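You operate a simulated robot arm through the tools that you are given. There is no shell and no other tool. Be economical: measure what you need, move in short steps, check, and stop when the job is done.

You run a simulated two-armed robot. Do the job below in one go: nothing can be reset, and whatever is moved stays where it is left.

## Task
On the top of the road side table, fold the checked cloth in half, so that its two short edges meet.

The check looks at the end state, three seconds after you hand in, the way a careful person would. Anything else that was tipped, shoved, dropped, spilled or broken makes it a failure. Flat cloth is picked up by pressing the open fingertips on it (5 to 10 N) and closing them slowly along it; thin cloth reads only 2 to 8 mm in the jaws.

## Robot
Two 7-joint arms with two-finger grippers on one trunk, on a base that drives. Base frame: it is fixed to the floor where the robot stands at the start and does not move with it; the origin is under the middle of the robot, x ahead of it, y to its left, z up; the surface under the hand at the start is at about z = 0.792. Readings come in m, degrees, newtons and seconds.
The left shoulder is at the start at [0.08, 0.174, 1.076], the right one opposite. With the tool pointing down near the work surface each hand reaches from about 0.28 to 0.88 m from the robot's upright axis, wherever it stands, measured 20 degrees to its own side. Places, roughly: top of the road side table [0.5, 0, 0.8]. Payload 2.94 kg a hand.
The tool frame of a hand sits at the grasp point between the pads (the TCP): z along the fingers, y along the line on which they close. The tips reach 0.03 m beyond it. Largest opening 0.138 m; the body of the gripper starts 0.109 m behind the TCP.
Orientation is that of the tool frame in the base frame, as a unit quaternion [w, x, y, z]. With the fingers straight down and closing along the base's y, the tool's x points along the base's -x, its y along +y and its z along -z.

## Interface
- The arms move only by the tool play_rows. It takes "left_steps", "right_steps" or both (then of equal length, played together; a hand with none holds still); each is a list of rows, each a list of 6 numbers: the shift along the tool's x, y, z in m, then the turn, a rotation vector about the tool's x, y, z in degrees. In form: [[dx, dy, dz, wx, wy, wz], ...]. A call has 1 to 10 rows; each row shifts and turns the commanded pose from where the row before left it, along the tool's axes as they then stand. "left_hand" and "right_hand" are, for a hand that has rows, the opening, from 0 (shut) to 1 (fully open), set as the call begins (left out, the last holds). A row lasts 0.2 s, in which the tool goes at most 0.05 m and 8.6 degrees; a call with a longer step from one row to the next is refused whole, and so is a gripper value outside its range. Where a pose cannot be reached the arm comes as near as it can. A force on the tool above 40 N (or 10 N above the force at the start of the call, whichever is more), or a blocked arm, ends the call early, and 0.2 s more pass. Each finger halts on what it meets, pressing with about 29 N; the grip force reading is that of the motor and also rises with nothing between the fingers. The clock runs only during rows and for 0.2 s after the last one: add rows that do not move to give the fingers time. The reply holds the time, the measured pose of the TCP, the force on the tool along the base axes, the opening and the grip force, in the units named above and with some noise, with the torque about the TCP (base axes, N m) and any sound that the robot's microphone picked up.
- Cameras (640 x 400 px; columns grow to the right, rows downward): "scene" is now at [0.1704, -0.0018, 1.5156]; the picture's right is [-0.30, -0.95, -0.00], its down [-0.88, 0.28, -0.39] and it looks along [0.37, -0.12, -0.92] (base axes); focal length 223 px, centre (320, 200). "left" rides on the left gripper at [0.071, -0.019, -0.146] in its tool frame; the picture's right is [0.26, 0.97, 0.00], its down [-0.85, 0.23, -0.48] and it looks along [-0.46, 0.12, 0.88] (tool axes); focal length 280 px, centre (320, 200). "right" rides on the right gripper at [0.071, 0.019, -0.146] in its tool frame; the picture's right is [-0.26, 0.96, 0.00], its down [-0.85, -0.23, -0.48] and it looks along [-0.46, -0.12, 0.88] (tool axes); focal length 280 px, centre (320, 200). There is no depth. A picture from a camera that has moved, and an enlarged one, comes with that camera's place and axes in the base frame and with its lens. The place of the scene camera against the robot may be out by one fixed shift of up to 0.025 m in any direction.
- camera(camera): a new picture of that camera. The clock stands still meanwhile.
- slide_trunk(by): slides the trunk up (or, below 0, down) by that many m; the arms and the scene camera ride with it, the base frame stays. It gives what a move gives, with no picture.
- base_move(legs): drives the robot by 1 to 6 legs, each [ahead, turn to the left] in m and degrees, along the robot's own axes; the way and the turn of a leg run together, so that a leg with both is an arc; at most 1.5 m and 180 degrees a leg. The arms and the cameras ride along, it lands a little off, and it stops where it bumps. It gives what a move gives.
- pan_tilt(pan, tilt): turns the head with the scene camera to pan (to the left, within 120 degrees either way) and tilt (down, from -29 to 69), counted from straight ahead of the robot. It gives what a move gives.
- inspect(camera, box): a new picture of the part [left, top, right, bottom] of that camera's present view, enlarged. The clock stands still meanwhile.
- hand_in(): hands the job in; it is judged then, once.

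Work in short steps. Places have to be worked out from the pictures, the camera data and where the tool is seen: move nearer, look again, correct. Check each grasp and each placing, and mend what went wrong. You have 120 turns and 88 pictures in all, those below and enlarged ones among them. Open the grippers and draw the arms clear of the work before you hand the job in, unless the task says otherwise; then end with one line.

The tools are called after "Request:" by a JSON object that holds its "fn" and its "kwargs". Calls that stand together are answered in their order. play_rows: Moves the arms, as the interface text tells. Its arguments: {"type":"object","properties":{"left_steps":{"type":"array","items":{"type":"array","items":{"type":"number"}}},"left_hand":{"type":"number"},"right_steps":{"type":"array","items":{"type":"array","items":{"type":"number"}}},"right_hand":{"type":"number"}},"required":[]} The other tools are called the same way: slide_trunk (by) slides the trunk up or down; base_move (legs) drives the base; pan_tilt (pan, tilt) turns the head that bears the scene camera; camera (camera) takes a picture; inspect (camera, box) takes an enlarged picture of a part of a camera's view; hand_in () hands the job in.

At the start:

```text
time_s: 0.0
left_eef_pos: [0.5034, 0.0774, 1.0171]
left_tcp_rot: [0.0, 0.002, 1.0, 0.0]
left_ft_force: [0.7, 0.3, 0.5]
left_moment: [-0.06, 0.01, 0.03]
left_width: 0.138
left_grip_force: 0.1
right_eef_pos: [0.4011, -0.3157, 0.9328]
right_tcp_rot: [0.0, 0.003, 1.0, 0.0]
right_ft_force: [-0.1, 0.2, -0.1]
right_moment: [-0.02, 0.04, 0.01]
right_width: 0.1382
right_grip_force: 0.2
trunk travel left (down, up): [-0.25, 0.484]
robot x, y, heading: [-0.0026, 0.001, 0.2]
head pan, tilt: [-17.5, 67.1]
```

scene: 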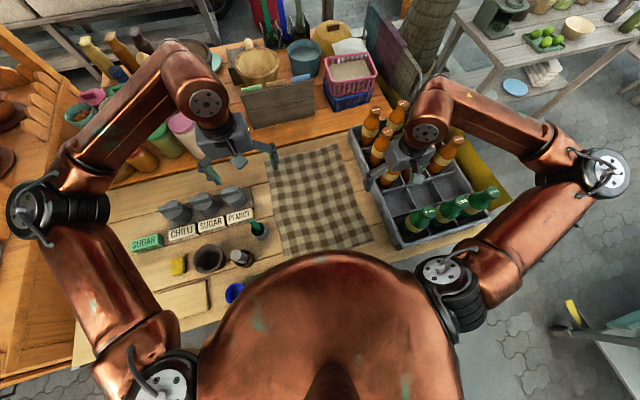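
right: 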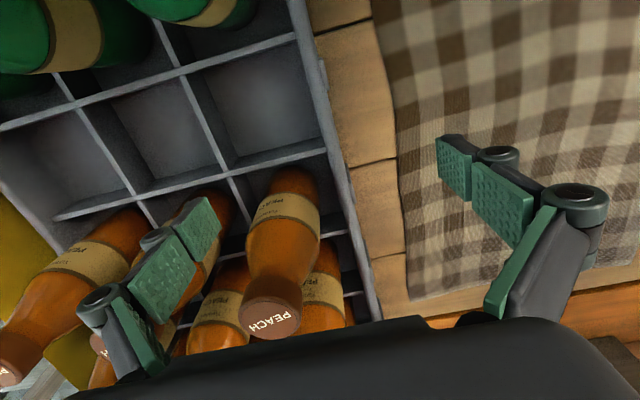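
left: 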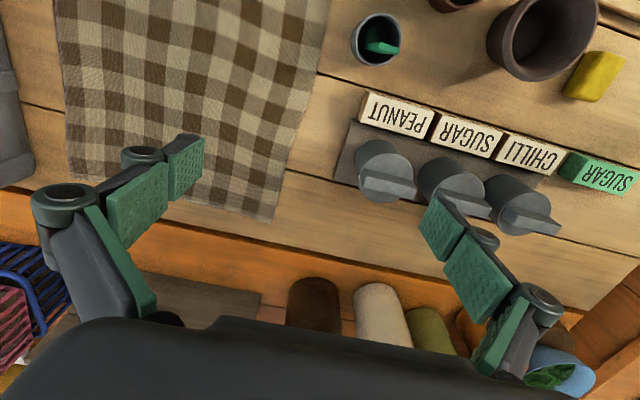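

I'll take a closer look at the cloth and its neighbours to fix the corners and the crate's height.

Request:
{"fn": "inspect", "kwargs": {"camera": "scene", "box": [220, 90, 460, 280]}}

Request:
{"fn": "inspect", "kwargs": {"camera": "right", "box": [200, 0, 640, 340]}}

```text
2.11 times, centred on (340, 185) of scene
camera zoom: at [0.1704, -0.0018, 1.5156], right [-0.3, -0.95, 0.0], down [-0.88, 0.28, -0.39], along [0.37, -0.12, -0.92], focal length 469 px, centre (278, 232)
```

zoom: 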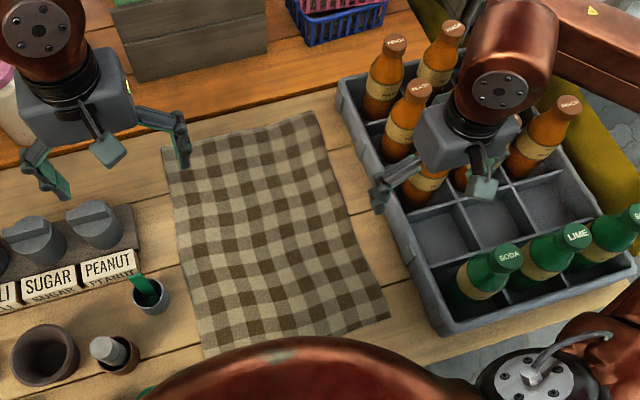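

```text
1.18 times, centred on (420, 170) of right
camera zoom: at [0.3324, -0.295, 1.0768], right [0.27, 0.96, 0.0], down [0.85, -0.24, 0.48], along [0.46, -0.13, -0.88], focal length 330 px, centre (202, 235)
```

zoom: 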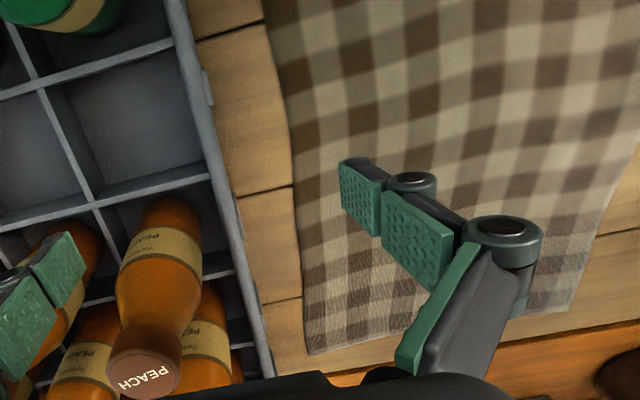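

The cloth runs about 0.39 m along x (x 0.28–0.68) and 0.29 m along y (y −0.25 to 0.05). The crate is about 3 cm off its right edge. I'll lift both hands clear of the bottles, then back off a little for reach and a better view.

Request:
{"fn": "play_rows", "kwargs": {"left_steps": [[0, 0, -0.04, 0, 0, 0], [0, 0, -0.04, 0, 0, 0], [0, 0, -0.04, 0, 0, 0], [0, 0, 0, 0, 0, 0], [0, 0, 0, 0, 0, 0]], "right_steps": [[0, 0, -0.045, 0, 0, 0], [0, 0, -0.045, 0, 0, 0], [0, 0, -0.045, 0, 0, 0], [0, 0, -0.045, 0, 0, 0], [0, 0, -0.03, 0, 0, 0]]}}

Request:
{"fn": "base_move", "kwargs": {"legs": [[-0.1, 0]]}}

```text
time_s: 1.2
left_eef_pos: [0.5022, 0.077, 1.1387]
left_tcp_rot: [0.001, 0.002, 1.0, 0.0]
left_ft_force: [0.5, 0.4, 0.1]
left_moment: [-0.03, -0.03, 0.01]
left_width: 0.1381
left_grip_force: 0.1
right_eef_pos: [0.4019, -0.3141, 1.1443]
right_tcp_rot: [0.0, 0.002, 1.0, 0.0]
right_ft_force: [0.4, 0.3, 1.0]
right_moment: [-0.01, -0.08, -0.02]
right_width: 0.1379
right_grip_force: 0.1
trunk travel left (down, up): [-0.25, 0.484]
robot x, y, heading: [-0.0033, -0.0024, -0.1]
head pan, tilt: [-17.5, 67.1]
```

```text
time_s: 2.4
left_eef_pos: [0.4338, 0.0775, 1.1292]
left_tcp_rot: [-0.014, 0.001, 1.0, 0.0]
left_ft_force: [-1.6, 0.4, 0.5]
left_moment: [-0.04, -0.17, 0.01]
left_width: 0.138
left_grip_force: 0.2
right_eef_pos: [0.3321, -0.3142, 1.1363]
right_tcp_rot: [-0.014, 0.003, 1.0, 0.0]
right_ft_force: [-1.1, 0.3, 0.1]
right_moment: [-0.05, -0.14, 0.02]
right_width: 0.1377
right_grip_force: 0.0
trunk travel left (down, up): [-0.25, 0.484]
robot x, y, heading: [-0.0997, -0.002, -0.0]
head pan, tilt: [-17.5, 67.1]
```

The base moved back 0.10 m. Next I turn both grippers so they close along the cloth's long axis with their cameras facing inward, and shift them toward the near corners.

Request:
{"fn": "play_rows", "kwargs": {"left_steps": [[0, 0, 0, 0, 0, -8.6], [0, 0, 0, 0, 0, -8.6], [0, 0, 0, 0, 0, -8.6], [0, 0, 0, 0, 0, -8.6], [0, 0, 0, 0, 0, -8.6], [0, 0, 0, 0, 0, -8.6], [0, 0, 0, 0, 0, -8.6], [0, 0, 0, 0, 0, -8.6], [0, 0, 0, 0, 0, -8.6], [0, 0, 0, 0, 0, -8.6]], "right_steps": [[0, 0, 0, 0, 0, 8.6], [0, 0, 0, 0, 0, 8.6], [0, 0, 0, 0, 0, 8.6], [0, 0, 0, 0, 0, 8.6], [0, 0, 0, 0, 0, 8.6], [0, 0, 0, 0, 0, 8.6], [0, 0, 0, 0, 0, 8.6], [0, 0, 0, 0, 0, 8.6], [0, 0, 0, 0, 0, 8.6], [0, 0, 0, 0, 0, 8.6]]}}

Request:
{"fn": "camera", "kwargs": {"camera": "scene"}}

```text
time_s: 2.9
left_eef_pos: [0.3551, 0.0876, 1.1632]
left_tcp_rot: [0.019, -0.11, 0.994, -0.011]
left_ft_force: [1.4, 0.3, -1.6]
left_moment: [-0.06, 0.09, -0.02]
left_width: 0.1378
left_grip_force: 0.0
right_eef_pos: [0.2405, -0.3166, 1.147]
right_tcp_rot: [0.028, 0.127, 0.992, -0.002]
right_ft_force: [-0.6, -0.7, -0.7]
right_moment: [0.04, 0.04, 0.01]
right_width: 0.1378
right_grip_force: 0.0
trunk travel left (down, up): [-0.25, 0.484]
robot x, y, heading: [-0.1048, -0.0015, -0.2]
head pan, tilt: [-17.5, 67.1]
stopped in row 2 (left hand): the arm was blocked; the commanded pose is now the measured one
```

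```text
82 pictures are left
camera scene: at [0.1737, -0.0018, 1.5121], right [-0.3, -0.95, 0.02], down [-0.9, 0.28, -0.33], along [0.31, -0.12, -0.94], focal length 223 px, centre (320, 200)
```

scene: 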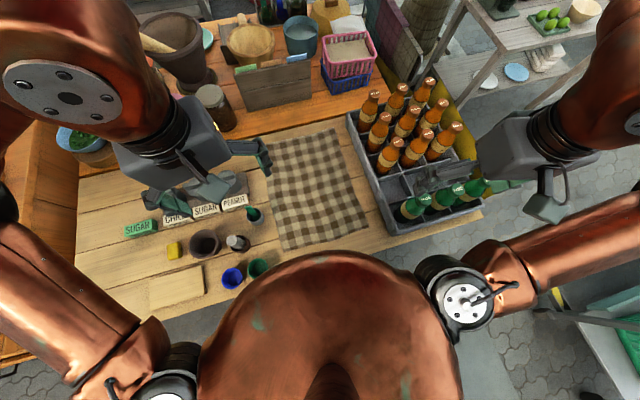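

The stop looks like leftover swing from the drive. I'll hold still for a moment and read again.

Request:
{"fn": "play_rows", "kwargs": {"left_steps": [[0, 0, 0, 0, 0, 0], [0, 0, 0, 0, 0, 0], [0, 0, 0, 0, 0, 0]], "right_steps": [[0, 0, 0, 0, 0, 0], [0, 0, 0, 0, 0, 0], [0, 0, 0, 0, 0, 0]]}}

Request:
{"fn": "camera", "kwargs": {"camera": "scene"}}

Request:
{"fn": "camera", "kwargs": {"camera": "left"}}

```text
time_s: 3.2
left_eef_pos: [0.2365, 0.0888, 1.1834]
left_tcp_rot: [0.075, -0.11, 0.991, -0.012]
left_ft_force: [3.5, 0.1, -0.9]
left_moment: [0.09, 0.46, -0.01]
left_width: 0.1379
left_grip_force: 0.1
right_eef_pos: [0.1229, -0.3184, 1.1539]
right_tcp_rot: [0.081, 0.128, 0.988, -0.001]
right_ft_force: [5.0, -1.2, -0.1]
right_moment: [0.09, 0.45, 0.0]
right_width: 0.1377
right_grip_force: 0.1
trunk travel left (down, up): [-0.25, 0.484]
robot x, y, heading: [-0.0967, 0.0002, -0.0]
head pan, tilt: [-17.5, 67.1]
stopped in row 1 (left hand): the arm was blocked; the commanded pose is now the measured one
```

```text
81 pictures are left
camera scene: at [0.0788, -0.0026, 1.5153], right [-0.3, -0.95, 0.0], down [-0.88, 0.28, -0.38], along [0.37, -0.12, -0.92], focal length 223 px, centre (320, 200)
```

scene: 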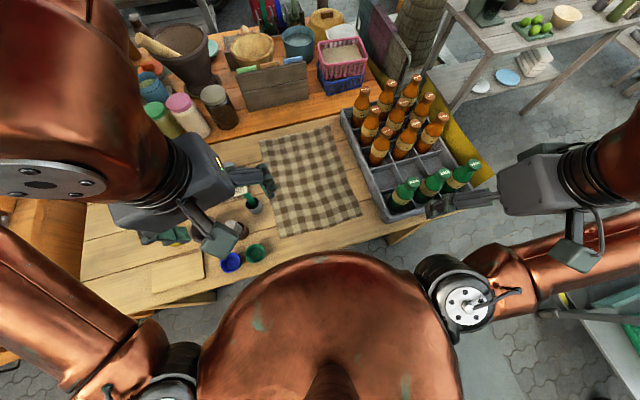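

```text
80 pictures are left
camera left: at [0.15, 0.0567, 1.318], right [-0.46, 0.88, -0.08], down [0.7, 0.42, 0.58], along [0.55, 0.22, -0.81], focal length 280 px, centre (320, 200)
```

left: 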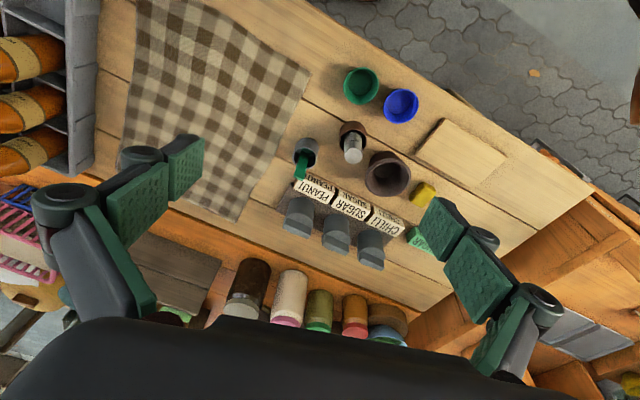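

The arms are still lagging after the drive but haven't touched anything. I'll hold still again.

Request:
{"fn": "play_rows", "kwargs": {"left_steps": [[0, 0, 0, 0, 0, 0], [0, 0, 0, 0, 0, 0], [0, 0, 0, 0, 0, 0], [0, 0, 0, 0, 0, 0]], "right_steps": [[0, 0, 0, 0, 0, 0], [0, 0, 0, 0, 0, 0], [0, 0, 0, 0, 0, 0], [0, 0, 0, 0, 0, 0]]}}

```text
time_s: 4.2
left_eef_pos: [0.2154, 0.1011, 1.1778]
left_tcp_rot: [0.086, -0.074, 0.994, 0.0]
left_ft_force: [0.2, -1.1, -0.6]
left_moment: [0.01, 0.07, -0.01]
left_width: 0.1379
left_grip_force: 0.1
right_eef_pos: [0.1261, -0.3214, 1.1481]
right_tcp_rot: [0.133, 0.139, 0.981, 0.003]
right_ft_force: [136.0, -57.9, 116.7]
right_moment: [-8.69, 4.21, 10.82]
right_width: 0.1389
right_grip_force: 0.5
trunk travel left (down, up): [-0.25, 0.484]
robot x, y, heading: [-0.0971, 0.0044, 0.1]
head pan, tilt: [-17.5, 67.1]
stopped in row 4 (left hand): the arm was blocked; the commanded pose is now the measured one
```

The right hand reads a large force, so it must be pressing on something, perhaps the robot itself. I'll look before moving anything.

Request:
{"fn": "camera", "kwargs": {"camera": "scene"}}

Request:
{"fn": "camera", "kwargs": {"camera": "right"}}

```text
79 pictures are left
camera scene: at [0.1697, -0.0039, 1.5122], right [-0.3, -0.95, 0.02], down [-0.9, 0.28, -0.33], along [0.31, -0.12, -0.94], focal length 223 px, centre (320, 200)
```

scene: 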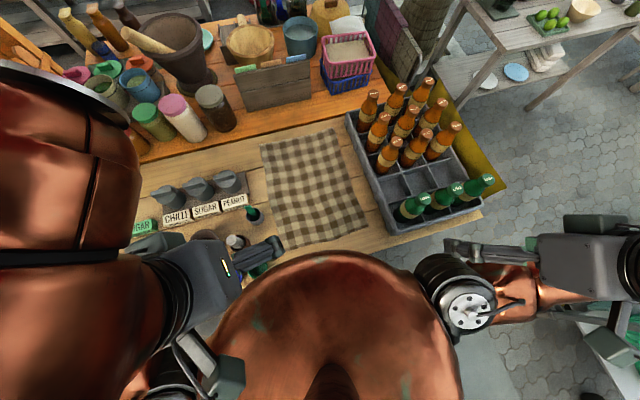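

```text
78 pictures are left
camera right: at [0.0288, -0.278, 1.2698], right [0.51, 0.86, 0.11], down [0.6, -0.44, 0.67], along [0.62, -0.27, -0.73], focal length 280 px, centre (320, 200)
```

right: 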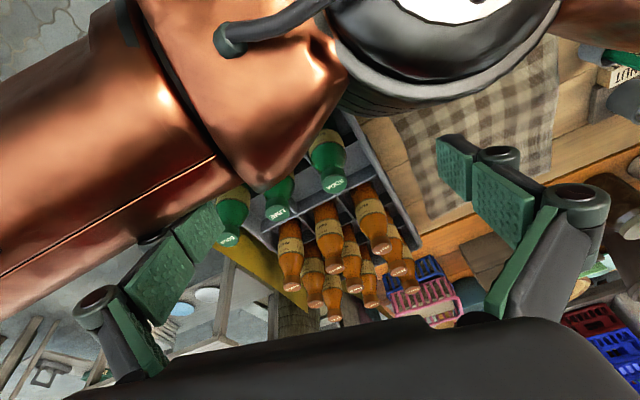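

The right gripper is pressing on its own arm; nothing on the table is touched. I'll ease it forward and up, off the arm.

Request:
{"fn": "play_rows", "kwargs": {"right_steps": [[-0.02, 0, -0.01, 0, 0, 0], [-0.03, 0, -0.01, 0, 0, 0], [-0.03, 0, -0.01, 0, 0, 0], [-0.03, 0, -0.01, 0, 0, 0], [0, 0, 0, 0, 0, 0], [0, 0, 0, 0, 0, 0]]}}

```text
time_s: 4.6
left_eef_pos: [0.0869, 0.1002, 1.1971]
left_tcp_rot: [0.146, -0.083, 0.986, -0.007]
left_ft_force: [-0.6, 0.1, 1.5]
left_moment: [0.1, 0.0, -0.07]
left_width: 0.1378
left_grip_force: 0.1
right_eef_pos: [0.0044, -0.319, 1.162]
right_tcp_rot: [0.195, 0.136, 0.971, 0.008]
right_ft_force: [131.8, -43.1, 51.2]
right_moment: [-3.49, -0.47, 10.27]
right_width: 0.1364
right_grip_force: 0.0
trunk travel left (down, up): [-0.25, 0.484]
robot x, y, heading: [-0.0997, 0.0017, -0.2]
head pan, tilt: [-17.5, 67.1]
stopped in row 1 (left hand): the arm was blocked; the commanded pose is now the measured one
```

The whole robot seems to be rocking after the drive (the camera pitch alternates). I'll let time pass without arm commands and watch the readings.

Request:
{"fn": "pan_tilt", "kwargs": {"pan": -10, "tilt": 60}}

Request:
{"fn": "camera", "kwargs": {"camera": "scene"}}

Request:
{"fn": "pan_tilt", "kwargs": {"pan": -10, "tilt": 62}}

Request:
{"fn": "camera", "kwargs": {"camera": "scene"}}

```text
time_s: 5.3
left_eef_pos: [0.1933, 0.1064, 1.1784]
left_tcp_rot: [0.095, -0.09, 0.991, 0.001]
left_ft_force: [-2.4, 0.6, -0.9]
left_moment: [-0.04, -0.33, 0.0]
left_width: 0.138
left_grip_force: 0.1
right_eef_pos: [0.1308, -0.3212, 1.1557]
right_tcp_rot: [0.191, 0.155, 0.969, 0.002]
right_ft_force: [114.5, -56.3, 133.4]
right_moment: [-10.26, 3.48, 8.95]
right_width: 0.1387
right_grip_force: 0.8
trunk travel left (down, up): [-0.25, 0.484]
robot x, y, heading: [-0.1, 0.0004, -0.0]
head pan, tilt: [-10.0, 60.0]
```

```text
77 pictures are left
camera scene: at [0.2141, 0.0035, 1.5164], right [-0.17, -0.98, 0.01], down [-0.89, 0.15, -0.42], along [0.42, -0.09, -0.91], focal length 223 px, centre (320, 200)
```

scene: 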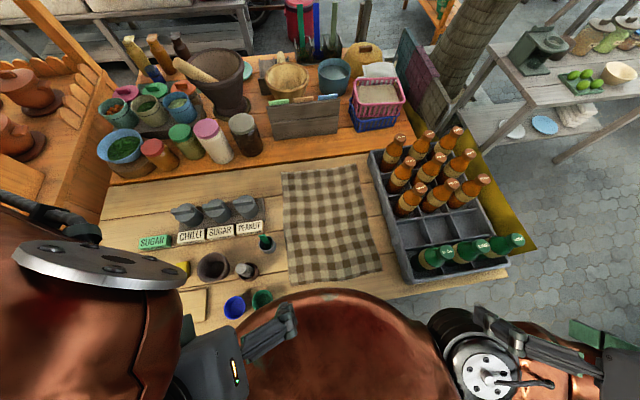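

```text
time_s: 5.9
left_eef_pos: [0.0975, 0.0997, 1.202]
left_tcp_rot: [0.14, -0.086, 0.986, -0.009]
left_ft_force: [1.1, 0.1, 1.6]
left_moment: [0.07, 0.17, -0.06]
left_width: 0.1378
left_grip_force: 0.0
right_eef_pos: [-0.0029, -0.318, 1.1636]
right_tcp_rot: [0.16, 0.129, 0.979, 0.004]
right_ft_force: [38.1, -15.5, 8.2]
right_moment: [-0.29, -0.18, 3.28]
right_width: 0.1359
right_grip_force: 0.0
trunk travel left (down, up): [-0.25, 0.484]
robot x, y, heading: [-0.1006, -0.0016, -0.2]
head pan, tilt: [-10.0, 62.0]
```

```text
76 pictures are left
camera scene: at [0.0199, 0.0037, 1.5325], right [-0.17, -0.98, -0.01], down [-0.85, 0.15, -0.5], along [0.49, -0.08, -0.87], focal length 223 px, centre (320, 200)
```

scene: 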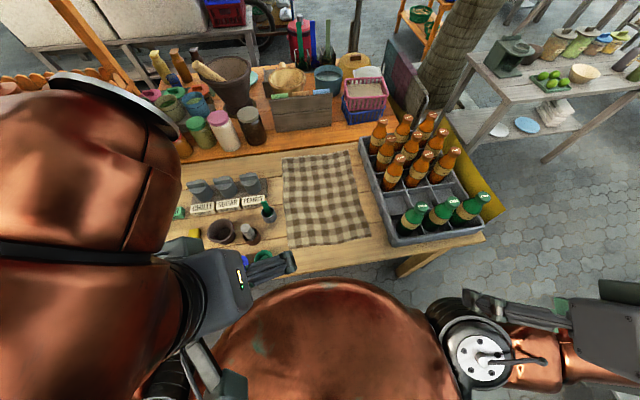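

The robot is indeed rocking. I'll give it more idle time to damp out.

Request:
{"fn": "pan_tilt", "kwargs": {"pan": -15, "tilt": 62}}

Request:
{"fn": "pan_tilt", "kwargs": {"pan": -10, "tilt": 62}}

Request:
{"fn": "pan_tilt", "kwargs": {"pan": -15, "tilt": 62}}

Request:
{"fn": "pan_tilt", "kwargs": {"pan": -10, "tilt": 62}}

```text
time_s: 6.5
left_eef_pos: [0.1747, 0.1073, 1.1799]
left_tcp_rot: [0.103, -0.082, 0.991, 0.003]
left_ft_force: [-1.2, 1.4, 0.1]
left_moment: [-0.05, -0.2, -0.07]
left_width: 0.138
left_grip_force: 0.1
right_eef_pos: [0.1172, -0.3214, 1.1572]
right_tcp_rot: [0.21, 0.161, 0.964, 0.004]
right_ft_force: [107.0, -65.1, 141.2]
right_moment: [-10.39, 3.84, 8.61]
right_width: 0.1392
right_grip_force: 0.5
trunk travel left (down, up): [-0.25, 0.484]
robot x, y, heading: [-0.0979, -0.0033, -0.1]
head pan, tilt: [-15.0, 62.0]
```

```text
time_s: 7.2
left_eef_pos: [0.1583, 0.1008, 1.183]
left_tcp_rot: [0.111, -0.089, 0.99, -0.007]
left_ft_force: [0.9, 1.2, -1.4]
left_moment: [-0.13, 0.01, 0.0]
left_width: 0.1382
left_grip_force: 0.1
right_eef_pos: [0.0525, -0.3171, 1.1507]
right_tcp_rot: [0.125, 0.13, 0.984, -0.003]
right_ft_force: [0.9, -0.5, -0.9]
right_moment: [0.03, 0.06, -0.01]
right_width: 0.1381
right_grip_force: 0.0
trunk travel left (down, up): [-0.25, 0.484]
robot x, y, heading: [-0.1031, -0.0003, 0.1]
head pan, tilt: [-10.0, 62.0]
```

```text
time_s: 7.9
left_eef_pos: [0.1237, 0.1053, 1.1855]
left_tcp_rot: [0.128, -0.088, 0.988, -0.003]
left_ft_force: [3.1, -0.2, 0.7]
left_moment: [0.04, 0.29, -0.05]
left_width: 0.1378
left_grip_force: 0.1
right_eef_pos: [0.0582, -0.3199, 1.157]
right_tcp_rot: [0.213, 0.154, 0.965, 0.006]
right_ft_force: [116.9, -54.2, 104.5]
right_moment: [-7.77, 2.37, 9.16]
right_width: 0.1387
right_grip_force: 0.1
trunk travel left (down, up): [-0.25, 0.484]
robot x, y, heading: [-0.0952, -0.0016, -0.1]
head pan, tilt: [-15.0, 62.0]
```

```text
time_s: 8.5
left_eef_pos: [0.1861, 0.1014, 1.1823]
left_tcp_rot: [0.098, -0.09, 0.991, -0.005]
left_ft_force: [-1.3, 0.3, 0.0]
left_moment: [0.01, -0.13, 0.09]
left_width: 0.1384
left_grip_force: 0.0
right_eef_pos: [0.0946, -0.3168, 1.1555]
right_tcp_rot: [0.143, 0.129, 0.981, 0.005]
right_ft_force: [138.2, -32.1, 45.8]
right_moment: [-4.0, 0.09, 10.35]
right_width: 0.1371
right_grip_force: 0.0
trunk travel left (down, up): [-0.25, 0.484]
robot x, y, heading: [-0.0971, -0.0027, -0.1]
head pan, tilt: [-10.0, 62.0]
```

The amplitude is shrinking slowly, so I'll keep waiting.

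Request:
{"fn": "pan_tilt", "kwargs": {"pan": 30, "tilt": 62}}

Request:
{"fn": "pan_tilt", "kwargs": {"pan": -15, "tilt": 62}}

Request:
{"fn": "pan_tilt", "kwargs": {"pan": 30, "tilt": 62}}

Request:
{"fn": "pan_tilt", "kwargs": {"pan": -15, "tilt": 62}}

Request:
{"fn": "pan_tilt", "kwargs": {"pan": 30, "tilt": 62}}

Request:
{"fn": "pan_tilt", "kwargs": {"pan": -15, "tilt": 62}}

```text
time_s: 9.6
left_eef_pos: [0.156, 0.1017, 1.1859]
left_tcp_rot: [0.112, -0.089, 0.99, -0.005]
left_ft_force: [0.1, 0.1, -0.2]
left_moment: [-0.04, -0.02, 0.02]
left_width: 0.1381
left_grip_force: 0.1
right_eef_pos: [0.071, -0.3172, 1.1569]
right_tcp_rot: [0.163, 0.132, 0.978, 0.007]
right_ft_force: [140.5, -18.9, 67.7]
right_moment: [-6.42, 0.95, 9.71]
right_width: 0.1376
right_grip_force: 0.1
trunk travel left (down, up): [-0.25, 0.484]
robot x, y, heading: [-0.0988, 0.0024, 0.0]
head pan, tilt: [30.0, 62.0]
```

```text
time_s: 10.7
left_eef_pos: [0.1561, 0.101, 1.1848]
left_tcp_rot: [0.11, -0.087, 0.99, -0.006]
left_ft_force: [2.2, 0.7, -0.6]
left_moment: [0.01, 0.26, 0.01]
left_width: 0.1378
left_grip_force: 0.0
right_eef_pos: [0.0527, -0.3169, 1.1536]
right_tcp_rot: [0.129, 0.131, 0.983, 0.003]
right_ft_force: [4.2, 0.7, 0.3]
right_moment: [-0.1, 0.22, 0.2]
right_width: 0.1374
right_grip_force: 0.0
trunk travel left (down, up): [-0.25, 0.484]
robot x, y, heading: [-0.0991, -0.0004, 0.1]
head pan, tilt: [-15.0, 62.0]
```

```text
time_s: 11.8
left_eef_pos: [0.1489, 0.0999, 1.1874]
left_tcp_rot: [0.115, -0.087, 0.989, -0.005]
left_ft_force: [-0.2, -0.2, 0.2]
left_moment: [0.0, -0.02, 0.03]
left_width: 0.138
left_grip_force: 0.1
right_eef_pos: [0.0458, -0.3174, 1.1554]
right_tcp_rot: [0.136, 0.13, 0.982, 0.003]
right_ft_force: [0.1, -0.2, 0.3]
right_moment: [0.03, -0.03, -0.01]
right_width: 0.1379
right_grip_force: 0.0
trunk travel left (down, up): [-0.25, 0.484]
robot x, y, heading: [-0.1022, -0.001, -0.1]
head pan, tilt: [30.0, 62.0]
```

```text
time_s: 13.0
left_eef_pos: [0.1496, 0.0995, 1.187]
left_tcp_rot: [0.114, -0.087, 0.99, -0.006]
left_ft_force: [0.3, 0.3, 0.3]
left_moment: [0.0, -0.03, -0.03]
left_width: 0.1378
left_grip_force: 0.1
right_eef_pos: [0.0468, -0.3179, 1.156]
right_tcp_rot: [0.135, 0.13, 0.982, 0.001]
right_ft_force: [-0.1, 0.3, 0.3]
right_moment: [-0.02, -0.02, -0.01]
right_width: 0.1381
right_grip_force: 0.0
trunk travel left (down, up): [-0.25, 0.484]
robot x, y, heading: [-0.0978, -0.0023, 0.2]
head pan, tilt: [-15.0, 62.0]
```

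```text
time_s: 14.1
left_eef_pos: [0.1493, 0.101, 1.1869]
left_tcp_rot: [0.115, -0.087, 0.99, -0.006]
left_ft_force: [-0.7, -1.0, -0.4]
left_moment: [0.01, 0.01, 0.02]
left_width: 0.1379
left_grip_force: 0.0
right_eef_pos: [0.0469, -0.3168, 1.1546]
right_tcp_rot: [0.135, 0.13, 0.982, 0.002]
right_ft_force: [-0.4, -0.6, 0.6]
right_moment: [-0.01, -0.03, 0.01]
right_width: 0.1379
right_grip_force: 0.1
trunk travel left (down, up): [-0.25, 0.484]
robot x, y, heading: [-0.0958, 0.0013, 0.2]
head pan, tilt: [30.0, 62.0]
```

```text
time_s: 15.2
left_eef_pos: [0.1488, 0.1011, 1.1858]
left_tcp_rot: [0.114, -0.088, 0.99, -0.006]
left_ft_force: [-0.4, 0.4, 0.2]
left_moment: [0.0, -0.02, -0.01]
left_width: 0.1379
left_grip_force: 0.1
right_eef_pos: [0.0461, -0.3167, 1.1555]
right_tcp_rot: [0.135, 0.13, 0.982, 0.002]
right_ft_force: [0.2, -0.2, 0.0]
right_moment: [-0.01, 0.04, -0.01]
right_width: 0.1379
right_grip_force: 0.0
trunk travel left (down, up): [-0.25, 0.484]
robot x, y, heading: [-0.1035, 0.0021, -0.2]
head pan, tilt: [-15.0, 62.0]
```

It has settled now (steady readings, zero force), and I won't drive again. I'll level both hands slowly.

Request:
{"fn": "play_rows", "kwargs": {"left_steps": [[0, 0, 0, 0, 2.6, 0], [0, 0, 0, 0, 2.6, 0], [0, 0, 0, 0, 2.6, 0], [0, 0, 0, 0, 2.6, 0], [0, 0, 0, 0, 2.6, 0], [0, 0, 0, 0, 0, 0]], "right_steps": [[-0.01, 0, 0, 0, 3, 0], [-0.02, 0, 0, 0, 3, 0], [-0.02, 0, 0, 0, 3, 0], [-0.02, 0, 0, 0, 3, 0], [-0.02, 0, 0, 0, 3, 0], [-0.01, 0, 0, 0, 0, 0]]}}

```text
time_s: 16.6
left_eef_pos: [0.1493, 0.1001, 1.1875]
left_tcp_rot: [0.001, -0.086, 0.996, -0.016]
left_ft_force: [0.2, 0.5, 0.3]
left_moment: [0.03, -0.02, 0.0]
left_width: 0.1382
left_grip_force: 0.0
right_eef_pos: [0.1424, -0.3432, 1.1688]
right_tcp_rot: [0.005, 0.128, 0.992, 0.019]
right_ft_force: [0.5, 0.1, -0.1]
right_moment: [-0.03, 0.0, 0.01]
right_width: 0.1378
right_grip_force: 0.1
trunk travel left (down, up): [-0.25, 0.484]
robot x, y, heading: [-0.0975, 0.0005, 0.2]
head pan, tilt: [-15.0, 62.0]
```

Both are level. Next I move them forward and inward to above the near corners, still high.

Request:
{"fn": "play_rows", "kwargs": {"left_steps": [[-0.01, -0.004, 0, 0, 0, 0], [-0.018, -0.007, 0, 0, 0, 0], [-0.018, -0.007, 0, 0, 0, 0], [-0.018, -0.007, 0, 0, 0, 0], [-0.018, -0.008, 0, 0, 0, 0], [-0.018, -0.008, 0, 0, 0, 0], [-0.018, -0.008, 0, 0, 0, 0], [-0.018, -0.008, 0, 0, 0, 0], [-0.018, -0.008, 0, 0, 0, 0], [-0.006, -0.004, 0, 0, 0, 0]], "right_steps": [[-0.008, 0.01, 0, 0, 0, 0], [-0.013, 0.018, 0, 0, 0, 0], [-0.013, 0.018, 0, 0, 0, 0], [-0.013, 0.018, 0, 0, 0, 0], [-0.013, 0.018, 0, 0, 0, 0], [-0.013, 0.018, 0, 0, 0, 0], [-0.013, 0.018, 0, 0, 0, 0], [-0.013, 0.018, 0, 0, 0, 0], [-0.013, 0.016, 0, 0, 0, 0], [-0.008, 0.01, 0, 0, 0, 0]]}}

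Request:
{"fn": "play_rows", "kwargs": {"left_steps": [[0, 0, 0, 0, 0, -4], [0, 0, 0, 0, 0, -8], [0, 0, 0, 0, 0, -8], [0, 0, 0, 0, 0, -8], [0, 0, 0, 0, 0, -8], [0, 0, 0, 0, 0, -8.5], [0, 0, 0, 0, 0, -8.5], [0, 0, 0, 0, 0, -8.5], [0, 0, 0, 0, 0, -8.5], [0, 0, 0, 0, 0, -7]], "right_steps": [[0, 0, 0, 0, 0, 4], [0, 0, 0, 0, 0, 8], [0, 0, 0, 0, 0, 8], [0, 0, 0, 0, 0, 8], [0, 0, 0, 0, 0, 8], [0, 0, 0, 0, 0, 8.5], [0, 0, 0, 0, 0, 8.5], [0, 0, 0, 0, 0, 8.5], [0, 0, 0, 0, 0, 8.5], [0, 0, 0, 0, 0, 7]]}}

Request:
{"fn": "camera", "kwargs": {"camera": "scene"}}

```text
time_s: 18.8
left_eef_pos: [0.3204, 0.0602, 1.1898]
left_tcp_rot: [0.001, -0.087, 0.996, -0.017]
left_ft_force: [0.3, 0.0, 0.9]
left_moment: [0.01, -0.04, 0.01]
left_width: 0.1382
left_grip_force: 0.1
right_eef_pos: [0.2992, -0.2171, 1.1759]
right_tcp_rot: [0.005, 0.129, 0.991, 0.019]
right_ft_force: [0.3, -1.2, 0.3]
right_moment: [-0.01, -0.01, -0.01]
right_width: 0.1379
right_grip_force: 0.0
trunk travel left (down, up): [-0.25, 0.484]
robot x, y, heading: [-0.0994, 0.003, 0.1]
head pan, tilt: [-15.0, 62.0]
```

```text
time_s: 21.0
left_eef_pos: [0.3178, 0.0592, 1.1901]
left_tcp_rot: [-0.009, -0.688, 0.725, -0.014]
left_ft_force: [0.8, 0.1, -0.4]
left_moment: [0.04, 0.03, 0.04]
left_width: 0.1378
left_grip_force: 0.0
right_eef_pos: [0.2991, -0.2178, 1.177]
right_tcp_rot: [-0.008, 0.719, 0.695, 0.017]
right_ft_force: [-0.2, -1.4, -0.6]
right_moment: [0.02, 0.0, 0.0]
right_width: 0.1381
right_grip_force: 0.0
trunk travel left (down, up): [-0.25, 0.484]
robot x, y, heading: [-0.0965, -0.0025, -0.3]
head pan, tilt: [-15.0, 62.0]
```

```text
75 pictures are left
camera scene: at [0.0775, -0.0007, 1.5211], right [-0.26, -0.97, 0.0], down [-0.85, 0.23, -0.47], along [0.45, -0.12, -0.88], focal length 223 px, centre (320, 200)
```

scene: 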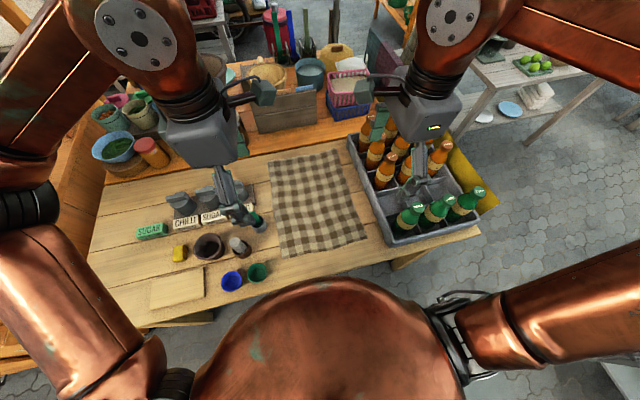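

The hands are now turned as wanted, and the cloth is untouched. The wrist cameras should give the near corners.

Request:
{"fn": "camera", "kwargs": {"camera": "left"}}

Request:
{"fn": "camera", "kwargs": {"camera": "right"}}

```text
74 pictures are left
camera left: at [0.3325, -0.0068, 1.3381], right [-0.98, -0.21, 0.0], down [-0.19, 0.87, 0.45], along [-0.09, 0.44, -0.89], focal length 280 px, centre (320, 200)
```

left: 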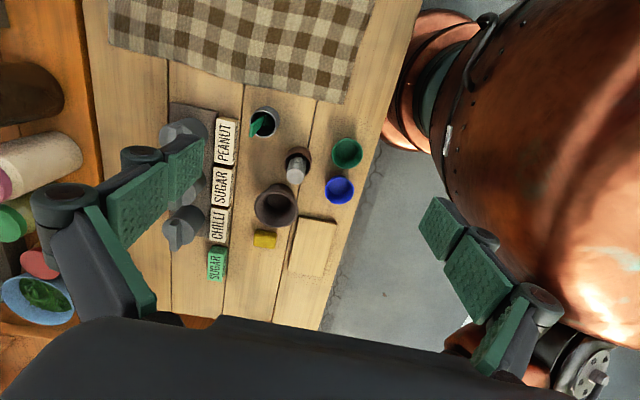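

```text
73 pictures are left
camera right: at [0.3196, -0.1513, 1.3233], right [0.96, -0.29, 0.0], down [-0.27, -0.86, 0.44], along [-0.13, -0.42, -0.9], focal length 280 px, centre (320, 200)
```

right: 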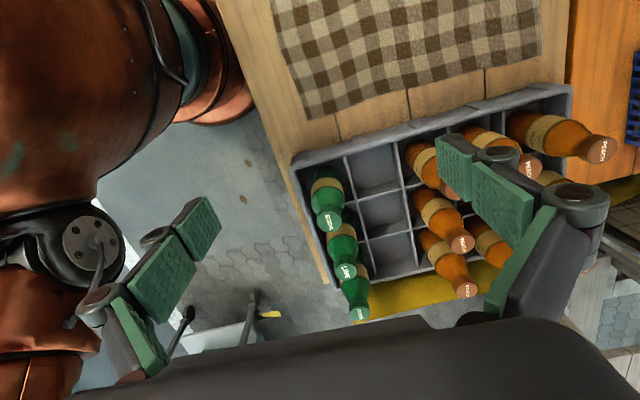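

The near corners come out at about left (0.283, 0.060) and right (0.263, −0.229), with the far ones at (0.69, 0.048) and (0.675, −0.252). The hands are nearly above the right spots, so I'll set the openings to about 4 cm and come down most of the way.

Request:
{"fn": "play_rows", "kwargs": {"left_steps": [[0.004, 0, 0.01, 0, 0, 0], [0.004, 0, 0.03, 0, 0, 0], [0.004, 0, 0.035, 0, 0, 0], [0.004, 0, 0.035, 0, 0, 0], [0, 0, 0.035, 0, 0, 0], [0, 0, 0.035, 0, 0, 0], [0, 0, 0.035, 0, 0, 0], [0, 0, 0.035, 0, 0, 0], [0, 0, 0.03, 0, 0, 0], [0, 0, 0.01, 0, 0, 0]], "right_steps": [[0.003, 0, 0.01, 0, 0, 0], [0.003, 0, 0.03, 0, 0, 0], [0, 0, 0.035, 0, 0, 0], [0, 0, 0.035, 0, 0, 0], [0, 0, 0.035, 0, 0, 0], [0, 0, 0.035, 0, 0, 0], [0, 0, 0.035, 0, 0, 0], [0, 0, 0.035, 0, 0, 0], [0, 0, 0.02, 0, 0, 0], [0, 0, 0.01, 0, 0, 0]], "left_hand": 0.29, "right_hand": 0.29}}

Request:
{"fn": "camera", "kwargs": {"camera": "left"}}

Request:
{"fn": "camera", "kwargs": {"camera": "right"}}

```text
time_s: 23.2
left_eef_pos: [0.3181, 0.0347, 0.8996]
left_tcp_rot: [-0.008, -0.688, 0.726, -0.013]
left_ft_force: [0.5, -0.7, -0.7]
left_moment: [0.0, 0.04, 0.03]
left_width: 0.04
left_grip_force: 0.1
right_eef_pos: [0.3041, -0.2028, 0.8955]
right_tcp_rot: [-0.008, 0.717, 0.696, 0.017]
right_ft_force: [0.9, 0.6, 1.1]
right_moment: [0.01, 0.01, -0.01]
right_width: 0.0399
right_grip_force: 0.0
trunk travel left (down, up): [-0.25, 0.484]
robot x, y, heading: [-0.1019, -0.0025, -0.1]
head pan, tilt: [-15.0, 62.0]
```

```text
72 pictures are left
camera left: at [0.3336, -0.0323, 1.0478], right [-0.98, -0.21, 0.0], down [-0.19, 0.88, 0.45], along [-0.09, 0.44, -0.89], focal length 280 px, centre (320, 200)
```

left: 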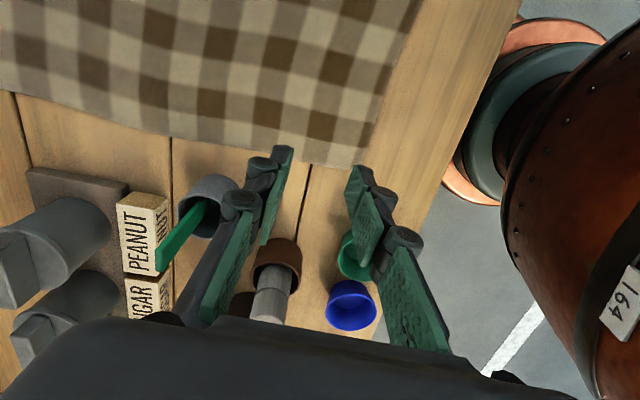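

```text
71 pictures are left
camera right: at [0.3251, -0.136, 1.0434], right [0.96, -0.29, 0.0], down [-0.26, -0.86, 0.44], along [-0.13, -0.42, -0.9], focal length 280 px, centre (320, 200)
```

right: 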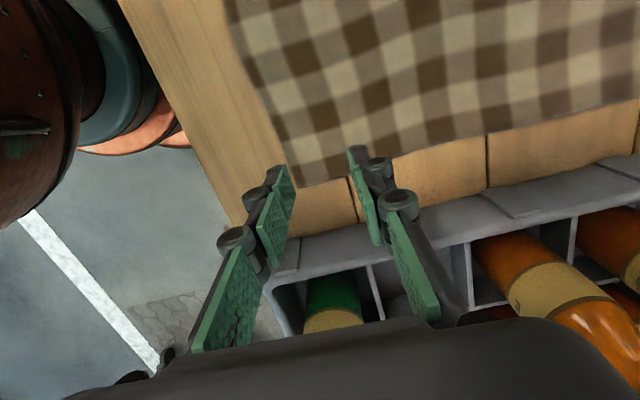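

Corners refined to left (0.280, 0.053) and right (0.272, −0.234). The left is well placed; the right needs about 1 cm outward. I'll correct that while coming down to just above the cloth.

Request:
{"fn": "play_rows", "kwargs": {"left_steps": [[-0.002, 0, 0.015, 0, 0, 0], [-0.002, 0, 0.02, 0, 0, 0], [0, 0, 0.02, 0, 0, 0], [0, 0, 0.01, 0, 0, 0], [0, 0, 0, 0, 0, 0]], "right_steps": [[-0.005, 0.002, 0.015, 0, 0, 0], [-0.005, 0.002, 0.02, 0, 0, 0], [-0.003, 0, 0.02, 0, 0, 0], [0, 0, 0.007, 0, 0, 0], [0, 0, 0, 0, 0, 0]]}}

Request:
{"fn": "play_rows", "kwargs": {"left_steps": [[0, 0, 0.003, 0, 0, 0], [0, 0, 0.002, 0, 0, 0], [0, 0, 0, 0, 0, 0]], "right_steps": [[0, 0, 0.003, 0, 0, 0], [0, 0, 0.002, 0, 0, 0], [0, 0, 0, 0, 0, 0]]}}

```text
time_s: 24.4
left_eef_pos: [0.3206, 0.0364, 0.8335]
left_tcp_rot: [-0.008, -0.688, 0.726, -0.014]
left_ft_force: [0.3, -0.1, 0.8]
left_moment: [-0.01, 0.03, 0.02]
left_width: 0.0399
left_grip_force: 0.0
right_eef_pos: [0.3091, -0.2124, 0.8334]
right_tcp_rot: [-0.007, 0.718, 0.695, 0.017]
right_ft_force: [0.4, -0.1, 0.0]
right_moment: [0.01, 0.01, 0.01]
right_width: 0.0399
right_grip_force: 0.0
trunk travel left (down, up): [-0.25, 0.484]
robot x, y, heading: [-0.1016, -0.0012, 0.1]
head pan, tilt: [-15.0, 62.0]
```

```text
time_s: 25.2
left_eef_pos: [0.3203, 0.0355, 0.8304]
left_tcp_rot: [-0.008, -0.688, 0.726, -0.014]
left_ft_force: [-0.8, -0.6, -0.6]
left_moment: [0.02, 0.03, -0.02]
left_width: 0.04
left_grip_force: 0.1
right_eef_pos: [0.3084, -0.2132, 0.8277]
right_tcp_rot: [-0.007, 0.718, 0.696, 0.018]
right_ft_force: [-0.2, -0.2, 0.4]
right_moment: [0.03, 0.0, 0.0]
right_width: 0.0399
right_grip_force: 0.1
trunk travel left (down, up): [-0.25, 0.484]
robot x, y, heading: [-0.0998, 0.0011, -0.0]
head pan, tilt: [-15.0, 62.0]
```

No contact yet, so I'll look at both fingertips against the edge before pressing.

Request:
{"fn": "camera", "kwargs": {"camera": "left"}}

Request:
{"fn": "camera", "kwargs": {"camera": "right"}}

```text
70 pictures are left
camera left: at [0.3347, -0.0307, 0.9784], right [-0.98, -0.21, 0.0], down [-0.19, 0.88, 0.45], along [-0.09, 0.44, -0.89], focal length 280 px, centre (320, 200)
```

left: 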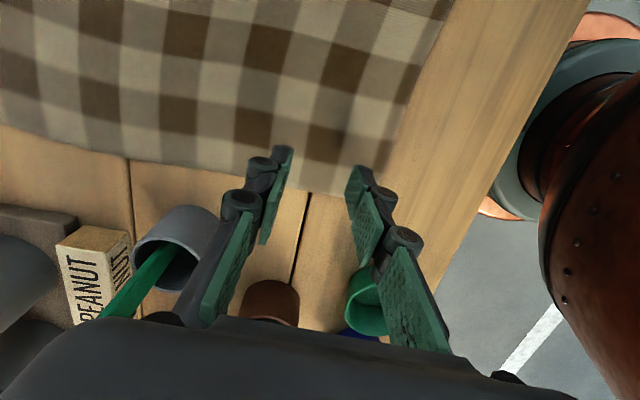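

```text
69 pictures are left
camera right: at [0.3292, -0.1464, 0.9759], right [0.96, -0.29, 0.01], down [-0.26, -0.86, 0.44], along [-0.13, -0.42, -0.9], focal length 280 px, centre (320, 200)
```

right: 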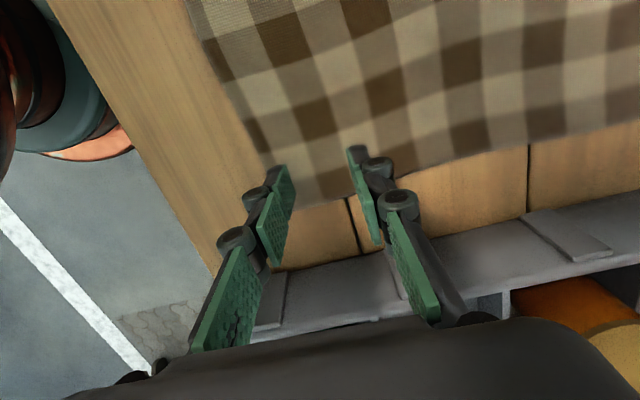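

Both pairs of tips lie on the corners, with the outer fingers just inside the short edge. I'll press down gently in small steps.

Request:
{"fn": "play_rows", "kwargs": {"left_steps": [[0, 0, 0.003, 0, 0, 0], [0, 0, 0.002, 0, 0, 0], [0, 0, 0, 0, 0, 0]], "right_steps": [[0, 0.003, 0.002, 0, 0, 0], [0, 0, 0.001, 0, 0, 0], [0, 0, 0, 0, 0, 0]]}}

```text
time_s: 26.0
left_eef_pos: [0.3203, 0.0361, 0.8249]
left_tcp_rot: [-0.008, -0.688, 0.725, -0.014]
left_ft_force: [-0.3, 0.2, -0.6]
left_moment: [-0.02, -0.03, 0.01]
left_width: 0.04
left_grip_force: 0.2
right_eef_pos: [0.3118, -0.2121, 0.8253]
right_tcp_rot: [-0.007, 0.718, 0.695, 0.017]
right_ft_force: [-0.5, -0.1, 1.0]
right_moment: [-0.01, -0.02, 0.02]
right_width: 0.0398
right_grip_force: 0.1
trunk travel left (down, up): [-0.25, 0.484]
robot x, y, heading: [-0.1014, 0.0022, -0.1]
head pan, tilt: [-15.0, 62.0]
```

Still no contact; I'll go on in about 1.5 mm steps.

Request:
{"fn": "play_rows", "kwargs": {"left_steps": [[0, 0, 0.0015, 0, 0, 0], [0, 0, 0.001, 0, 0, 0], [0, 0, 0, 0, 0, 0]], "right_steps": [[0, 0, 0.0015, 0, 0, 0], [0, 0, 0.001, 0, 0, 0], [0, 0, 0, 0, 0, 0]]}}

Request:
{"fn": "play_rows", "kwargs": {"left_steps": [[0, 0, 0.001, 0, 0, 0], [0, 0, 0.001, 0, 0, 0], [0, 0, 0, 0, 0, 0]], "right_steps": [[0, 0, 0.001, 0, 0, 0], [0, 0, 0.001, 0, 0, 0], [0, 0, 0, 0, 0, 0]]}}

```text
time_s: 26.8
left_eef_pos: [0.321, 0.0359, 0.8236]
left_tcp_rot: [-0.008, -0.688, 0.726, -0.014]
left_ft_force: [0.3, -0.1, 0.1]
left_moment: [-0.01, -0.02, 0.04]
left_width: 0.0401
left_grip_force: 0.1
right_eef_pos: [0.3101, -0.2123, 0.8237]
right_tcp_rot: [-0.007, 0.718, 0.696, 0.017]
right_ft_force: [-0.2, 0.3, 0.0]
right_moment: [0.02, -0.02, 0.0]
right_width: 0.04
right_grip_force: 0.1
trunk travel left (down, up): [-0.25, 0.484]
robot x, y, heading: [-0.0982, 0.0024, -0.1]
head pan, tilt: [-15.0, 62.0]
```

```text
time_s: 27.6
left_eef_pos: [0.3216, 0.0352, 0.8203]
left_tcp_rot: [-0.008, -0.688, 0.726, -0.014]
left_ft_force: [0.4, 0.5, -0.4]
left_moment: [0.03, -0.02, -0.02]
left_width: 0.0398
left_grip_force: 0.0
right_eef_pos: [0.3111, -0.2127, 0.8208]
right_tcp_rot: [-0.008, 0.718, 0.695, 0.018]
right_ft_force: [0.8, 0.4, 0.2]
right_moment: [0.0, -0.01, 0.01]
right_width: 0.0397
right_grip_force: 0.1
trunk travel left (down, up): [-0.25, 0.484]
robot x, y, heading: [-0.0999, -0.002, 0.2]
head pan, tilt: [-15.0, 62.0]
```

Request:
{"fn": "play_rows", "kwargs": {"left_steps": [[0, 0, 0.001, 0, 0, 0], [0, 0, 0.001, 0, 0, 0], [0, 0, 0, 0, 0, 0]], "right_steps": [[0, 0, 0.001, 0, 0, 0], [0, 0, 0.001, 0, 0, 0], [0, 0, 0, 0, 0, 0]]}}

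Request:
{"fn": "play_rows", "kwargs": {"left_steps": [[0, 0, 0.001, 0, 0, 0], [0, 0, 0.001, 0, 0, 0], [0, 0, 0, 0, 0, 0]], "right_steps": [[0, 0, 0.001, 0, 0, 0], [0, 0, 0.001, 0, 0, 0], [0, 0, 0, 0, 0, 0]]}}

```text
time_s: 28.4
left_eef_pos: [0.3211, 0.0351, 0.8181]
left_tcp_rot: [-0.008, -0.688, 0.725, -0.014]
left_ft_force: [0.0, 0.2, -0.6]
left_moment: [0.01, -0.02, 0.0]
left_width: 0.0402
left_grip_force: 0.1
right_eef_pos: [0.3122, -0.2131, 0.819]
right_tcp_rot: [-0.007, 0.718, 0.695, 0.017]
right_ft_force: [0.1, 0.1, -0.1]
right_moment: [0.03, -0.02, -0.01]
right_width: 0.0397
right_grip_force: 0.1
trunk travel left (down, up): [-0.25, 0.484]
robot x, y, heading: [-0.0992, -0.0007, -0.1]
head pan, tilt: [-15.0, 62.0]
```

```text
time_s: 29.2
left_eef_pos: [0.3206, 0.0362, 0.8165]
left_tcp_rot: [-0.009, -0.688, 0.726, -0.014]
left_ft_force: [-0.4, -0.2, 0.8]
left_moment: [-0.02, 0.0, 0.0]
left_width: 0.0399
left_grip_force: 0.1
right_eef_pos: [0.3103, -0.2116, 0.8177]
right_tcp_rot: [-0.007, 0.718, 0.696, 0.018]
right_ft_force: [-0.8, -0.2, -0.5]
right_moment: [0.01, 0.01, 0.01]
right_width: 0.0402
right_grip_force: 0.1
trunk travel left (down, up): [-0.25, 0.484]
robot x, y, heading: [-0.0956, 0.0006, 0.2]
head pan, tilt: [-15.0, 62.0]
```

No contact down to about 0.817, so the surface is a bit lower than I assumed. I'll continue.

Request:
{"fn": "play_rows", "kwargs": {"left_steps": [[0, 0, 0.001, 0, 0, 0], [0, 0, 0.001, 0, 0, 0], [0, 0, 0.001, 0, 0, 0], [0, 0, 0, 0, 0, 0]], "right_steps": [[0, 0, 0.001, 0, 0, 0], [0, 0, 0.001, 0, 0, 0], [0, 0, 0.001, 0, 0, 0], [0, 0, 0, 0, 0, 0]]}}

Request:
{"fn": "camera", "kwargs": {"camera": "left"}}

```text
time_s: 30.2
left_eef_pos: [0.3209, 0.0353, 0.8127]
left_tcp_rot: [-0.009, -0.688, 0.726, -0.013]
left_ft_force: [0.6, -0.3, 0.2]
left_moment: [-0.01, -0.01, 0.02]
left_width: 0.04
left_grip_force: 0.1
right_eef_pos: [0.311, -0.2123, 0.8149]
right_tcp_rot: [-0.007, 0.718, 0.696, 0.018]
right_ft_force: [-0.8, 0.2, 0.4]
right_moment: [-0.01, 0.02, 0.02]
right_width: 0.0399
right_grip_force: 0.1
trunk travel left (down, up): [-0.25, 0.484]
robot x, y, heading: [-0.0989, 0.002, 0.0]
head pan, tilt: [-15.0, 62.0]
```

```text
68 pictures are left
camera left: at [0.3348, -0.0313, 0.9617], right [-0.98, -0.21, 0.0], down [-0.19, 0.88, 0.45], along [-0.09, 0.44, -0.89], focal length 280 px, centre (320, 200)
```

left: 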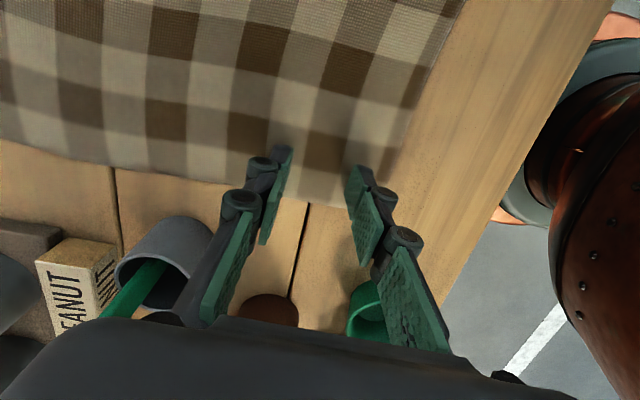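

Request:
{"fn": "play_rows", "kwargs": {"left_steps": [[0, 0, 0.001, 0, 0, 0], [0, 0, 0.001, 0, 0, 0], [0, 0, 0.001, 0, 0, 0], [0, 0, 0, 0, 0, 0]], "right_steps": [[0, 0, 0.001, 0, 0, 0], [0, 0, 0.001, 0, 0, 0], [0, 0, 0.001, 0, 0, 0], [0, 0, 0, 0, 0, 0]]}}

Request:
{"fn": "play_rows", "kwargs": {"left_steps": [[0, 0, 0.001, 0, 0, 0], [0, 0, 0.001, 0, 0, 0], [0, 0, 0.001, 0, 0, 0], [0, 0, 0, 0, 0, 0]], "right_steps": [[0, 0, 0.001, 0, 0, 0], [0, 0, 0.001, 0, 0, 0], [0, 0, 0.001, 0, 0, 0], [0, 0, 0, 0, 0, 0]]}}

```text
time_s: 31.2
left_eef_pos: [0.3197, 0.0357, 0.8121]
left_tcp_rot: [-0.009, -0.686, 0.727, -0.014]
left_ft_force: [-1.2, 1.9, 14.8]
left_moment: [0.24, 0.24, -0.02]
left_width: 0.0409
left_grip_force: 0.5
right_eef_pos: [0.3128, -0.2118, 0.8112]
right_tcp_rot: [-0.006, 0.719, 0.695, 0.018]
right_ft_force: [-0.1, -1.6, 5.7]
right_moment: [-0.09, 0.19, 0.03]
right_width: 0.0397
right_grip_force: 0.1
trunk travel left (down, up): [-0.25, 0.484]
robot x, y, heading: [-0.102, -0.001, -0.0]
head pan, tilt: [-15.0, 62.0]
```

```text
time_s: 32.2
left_eef_pos: [0.3209, 0.0354, 0.8098]
left_tcp_rot: [-0.008, -0.687, 0.726, -0.016]
left_ft_force: [2.6, -2.1, 31.5]
left_moment: [0.2, -0.26, 0.0]
left_width: 0.0433
left_grip_force: 5.8
right_eef_pos: [0.3116, -0.2108, 0.809]
right_tcp_rot: [-0.006, 0.718, 0.695, 0.02]
right_ft_force: [1.3, 0.7, 25.7]
right_moment: [-0.12, -0.29, 0.0]
right_width: 0.0422
right_grip_force: 0.0
trunk travel left (down, up): [-0.25, 0.484]
robot x, y, heading: [-0.0963, 0.0014, -0.0]
head pan, tilt: [-15.0, 62.0]
```

Contact is at TCP z ≈ 0.812, but now the press is too hard (26–31 N). I'll ease back to 5–10 N.

Request:
{"fn": "play_rows", "kwargs": {"left_steps": [[0, 0, -0.002, 0, 0, 0], [0, 0, -0.002, 0, 0, 0], [0, 0, 0, 0, 0, 0]], "right_steps": [[0, 0, -0.002, 0, 0, 0], [0, 0, -0.001, 0, 0, 0], [0, 0, 0, 0, 0, 0]]}}

```text
time_s: 33.0
left_eef_pos: [0.3195, 0.0358, 0.81]
left_tcp_rot: [-0.009, -0.688, 0.726, -0.013]
left_ft_force: [-0.1, -0.8, 7.0]
left_moment: [0.02, 0.0, 0.01]
left_width: 0.0409
left_grip_force: 1.1
right_eef_pos: [0.3107, -0.2114, 0.8112]
right_tcp_rot: [-0.007, 0.718, 0.695, 0.017]
right_ft_force: [-0.2, 2.1, 6.7]
right_moment: [0.05, -0.03, 0.02]
right_width: 0.0418
right_grip_force: 0.1
trunk travel left (down, up): [-0.25, 0.484]
robot x, y, heading: [-0.0962, -0.0034, -0.0]
head pan, tilt: [-15.0, 62.0]
```

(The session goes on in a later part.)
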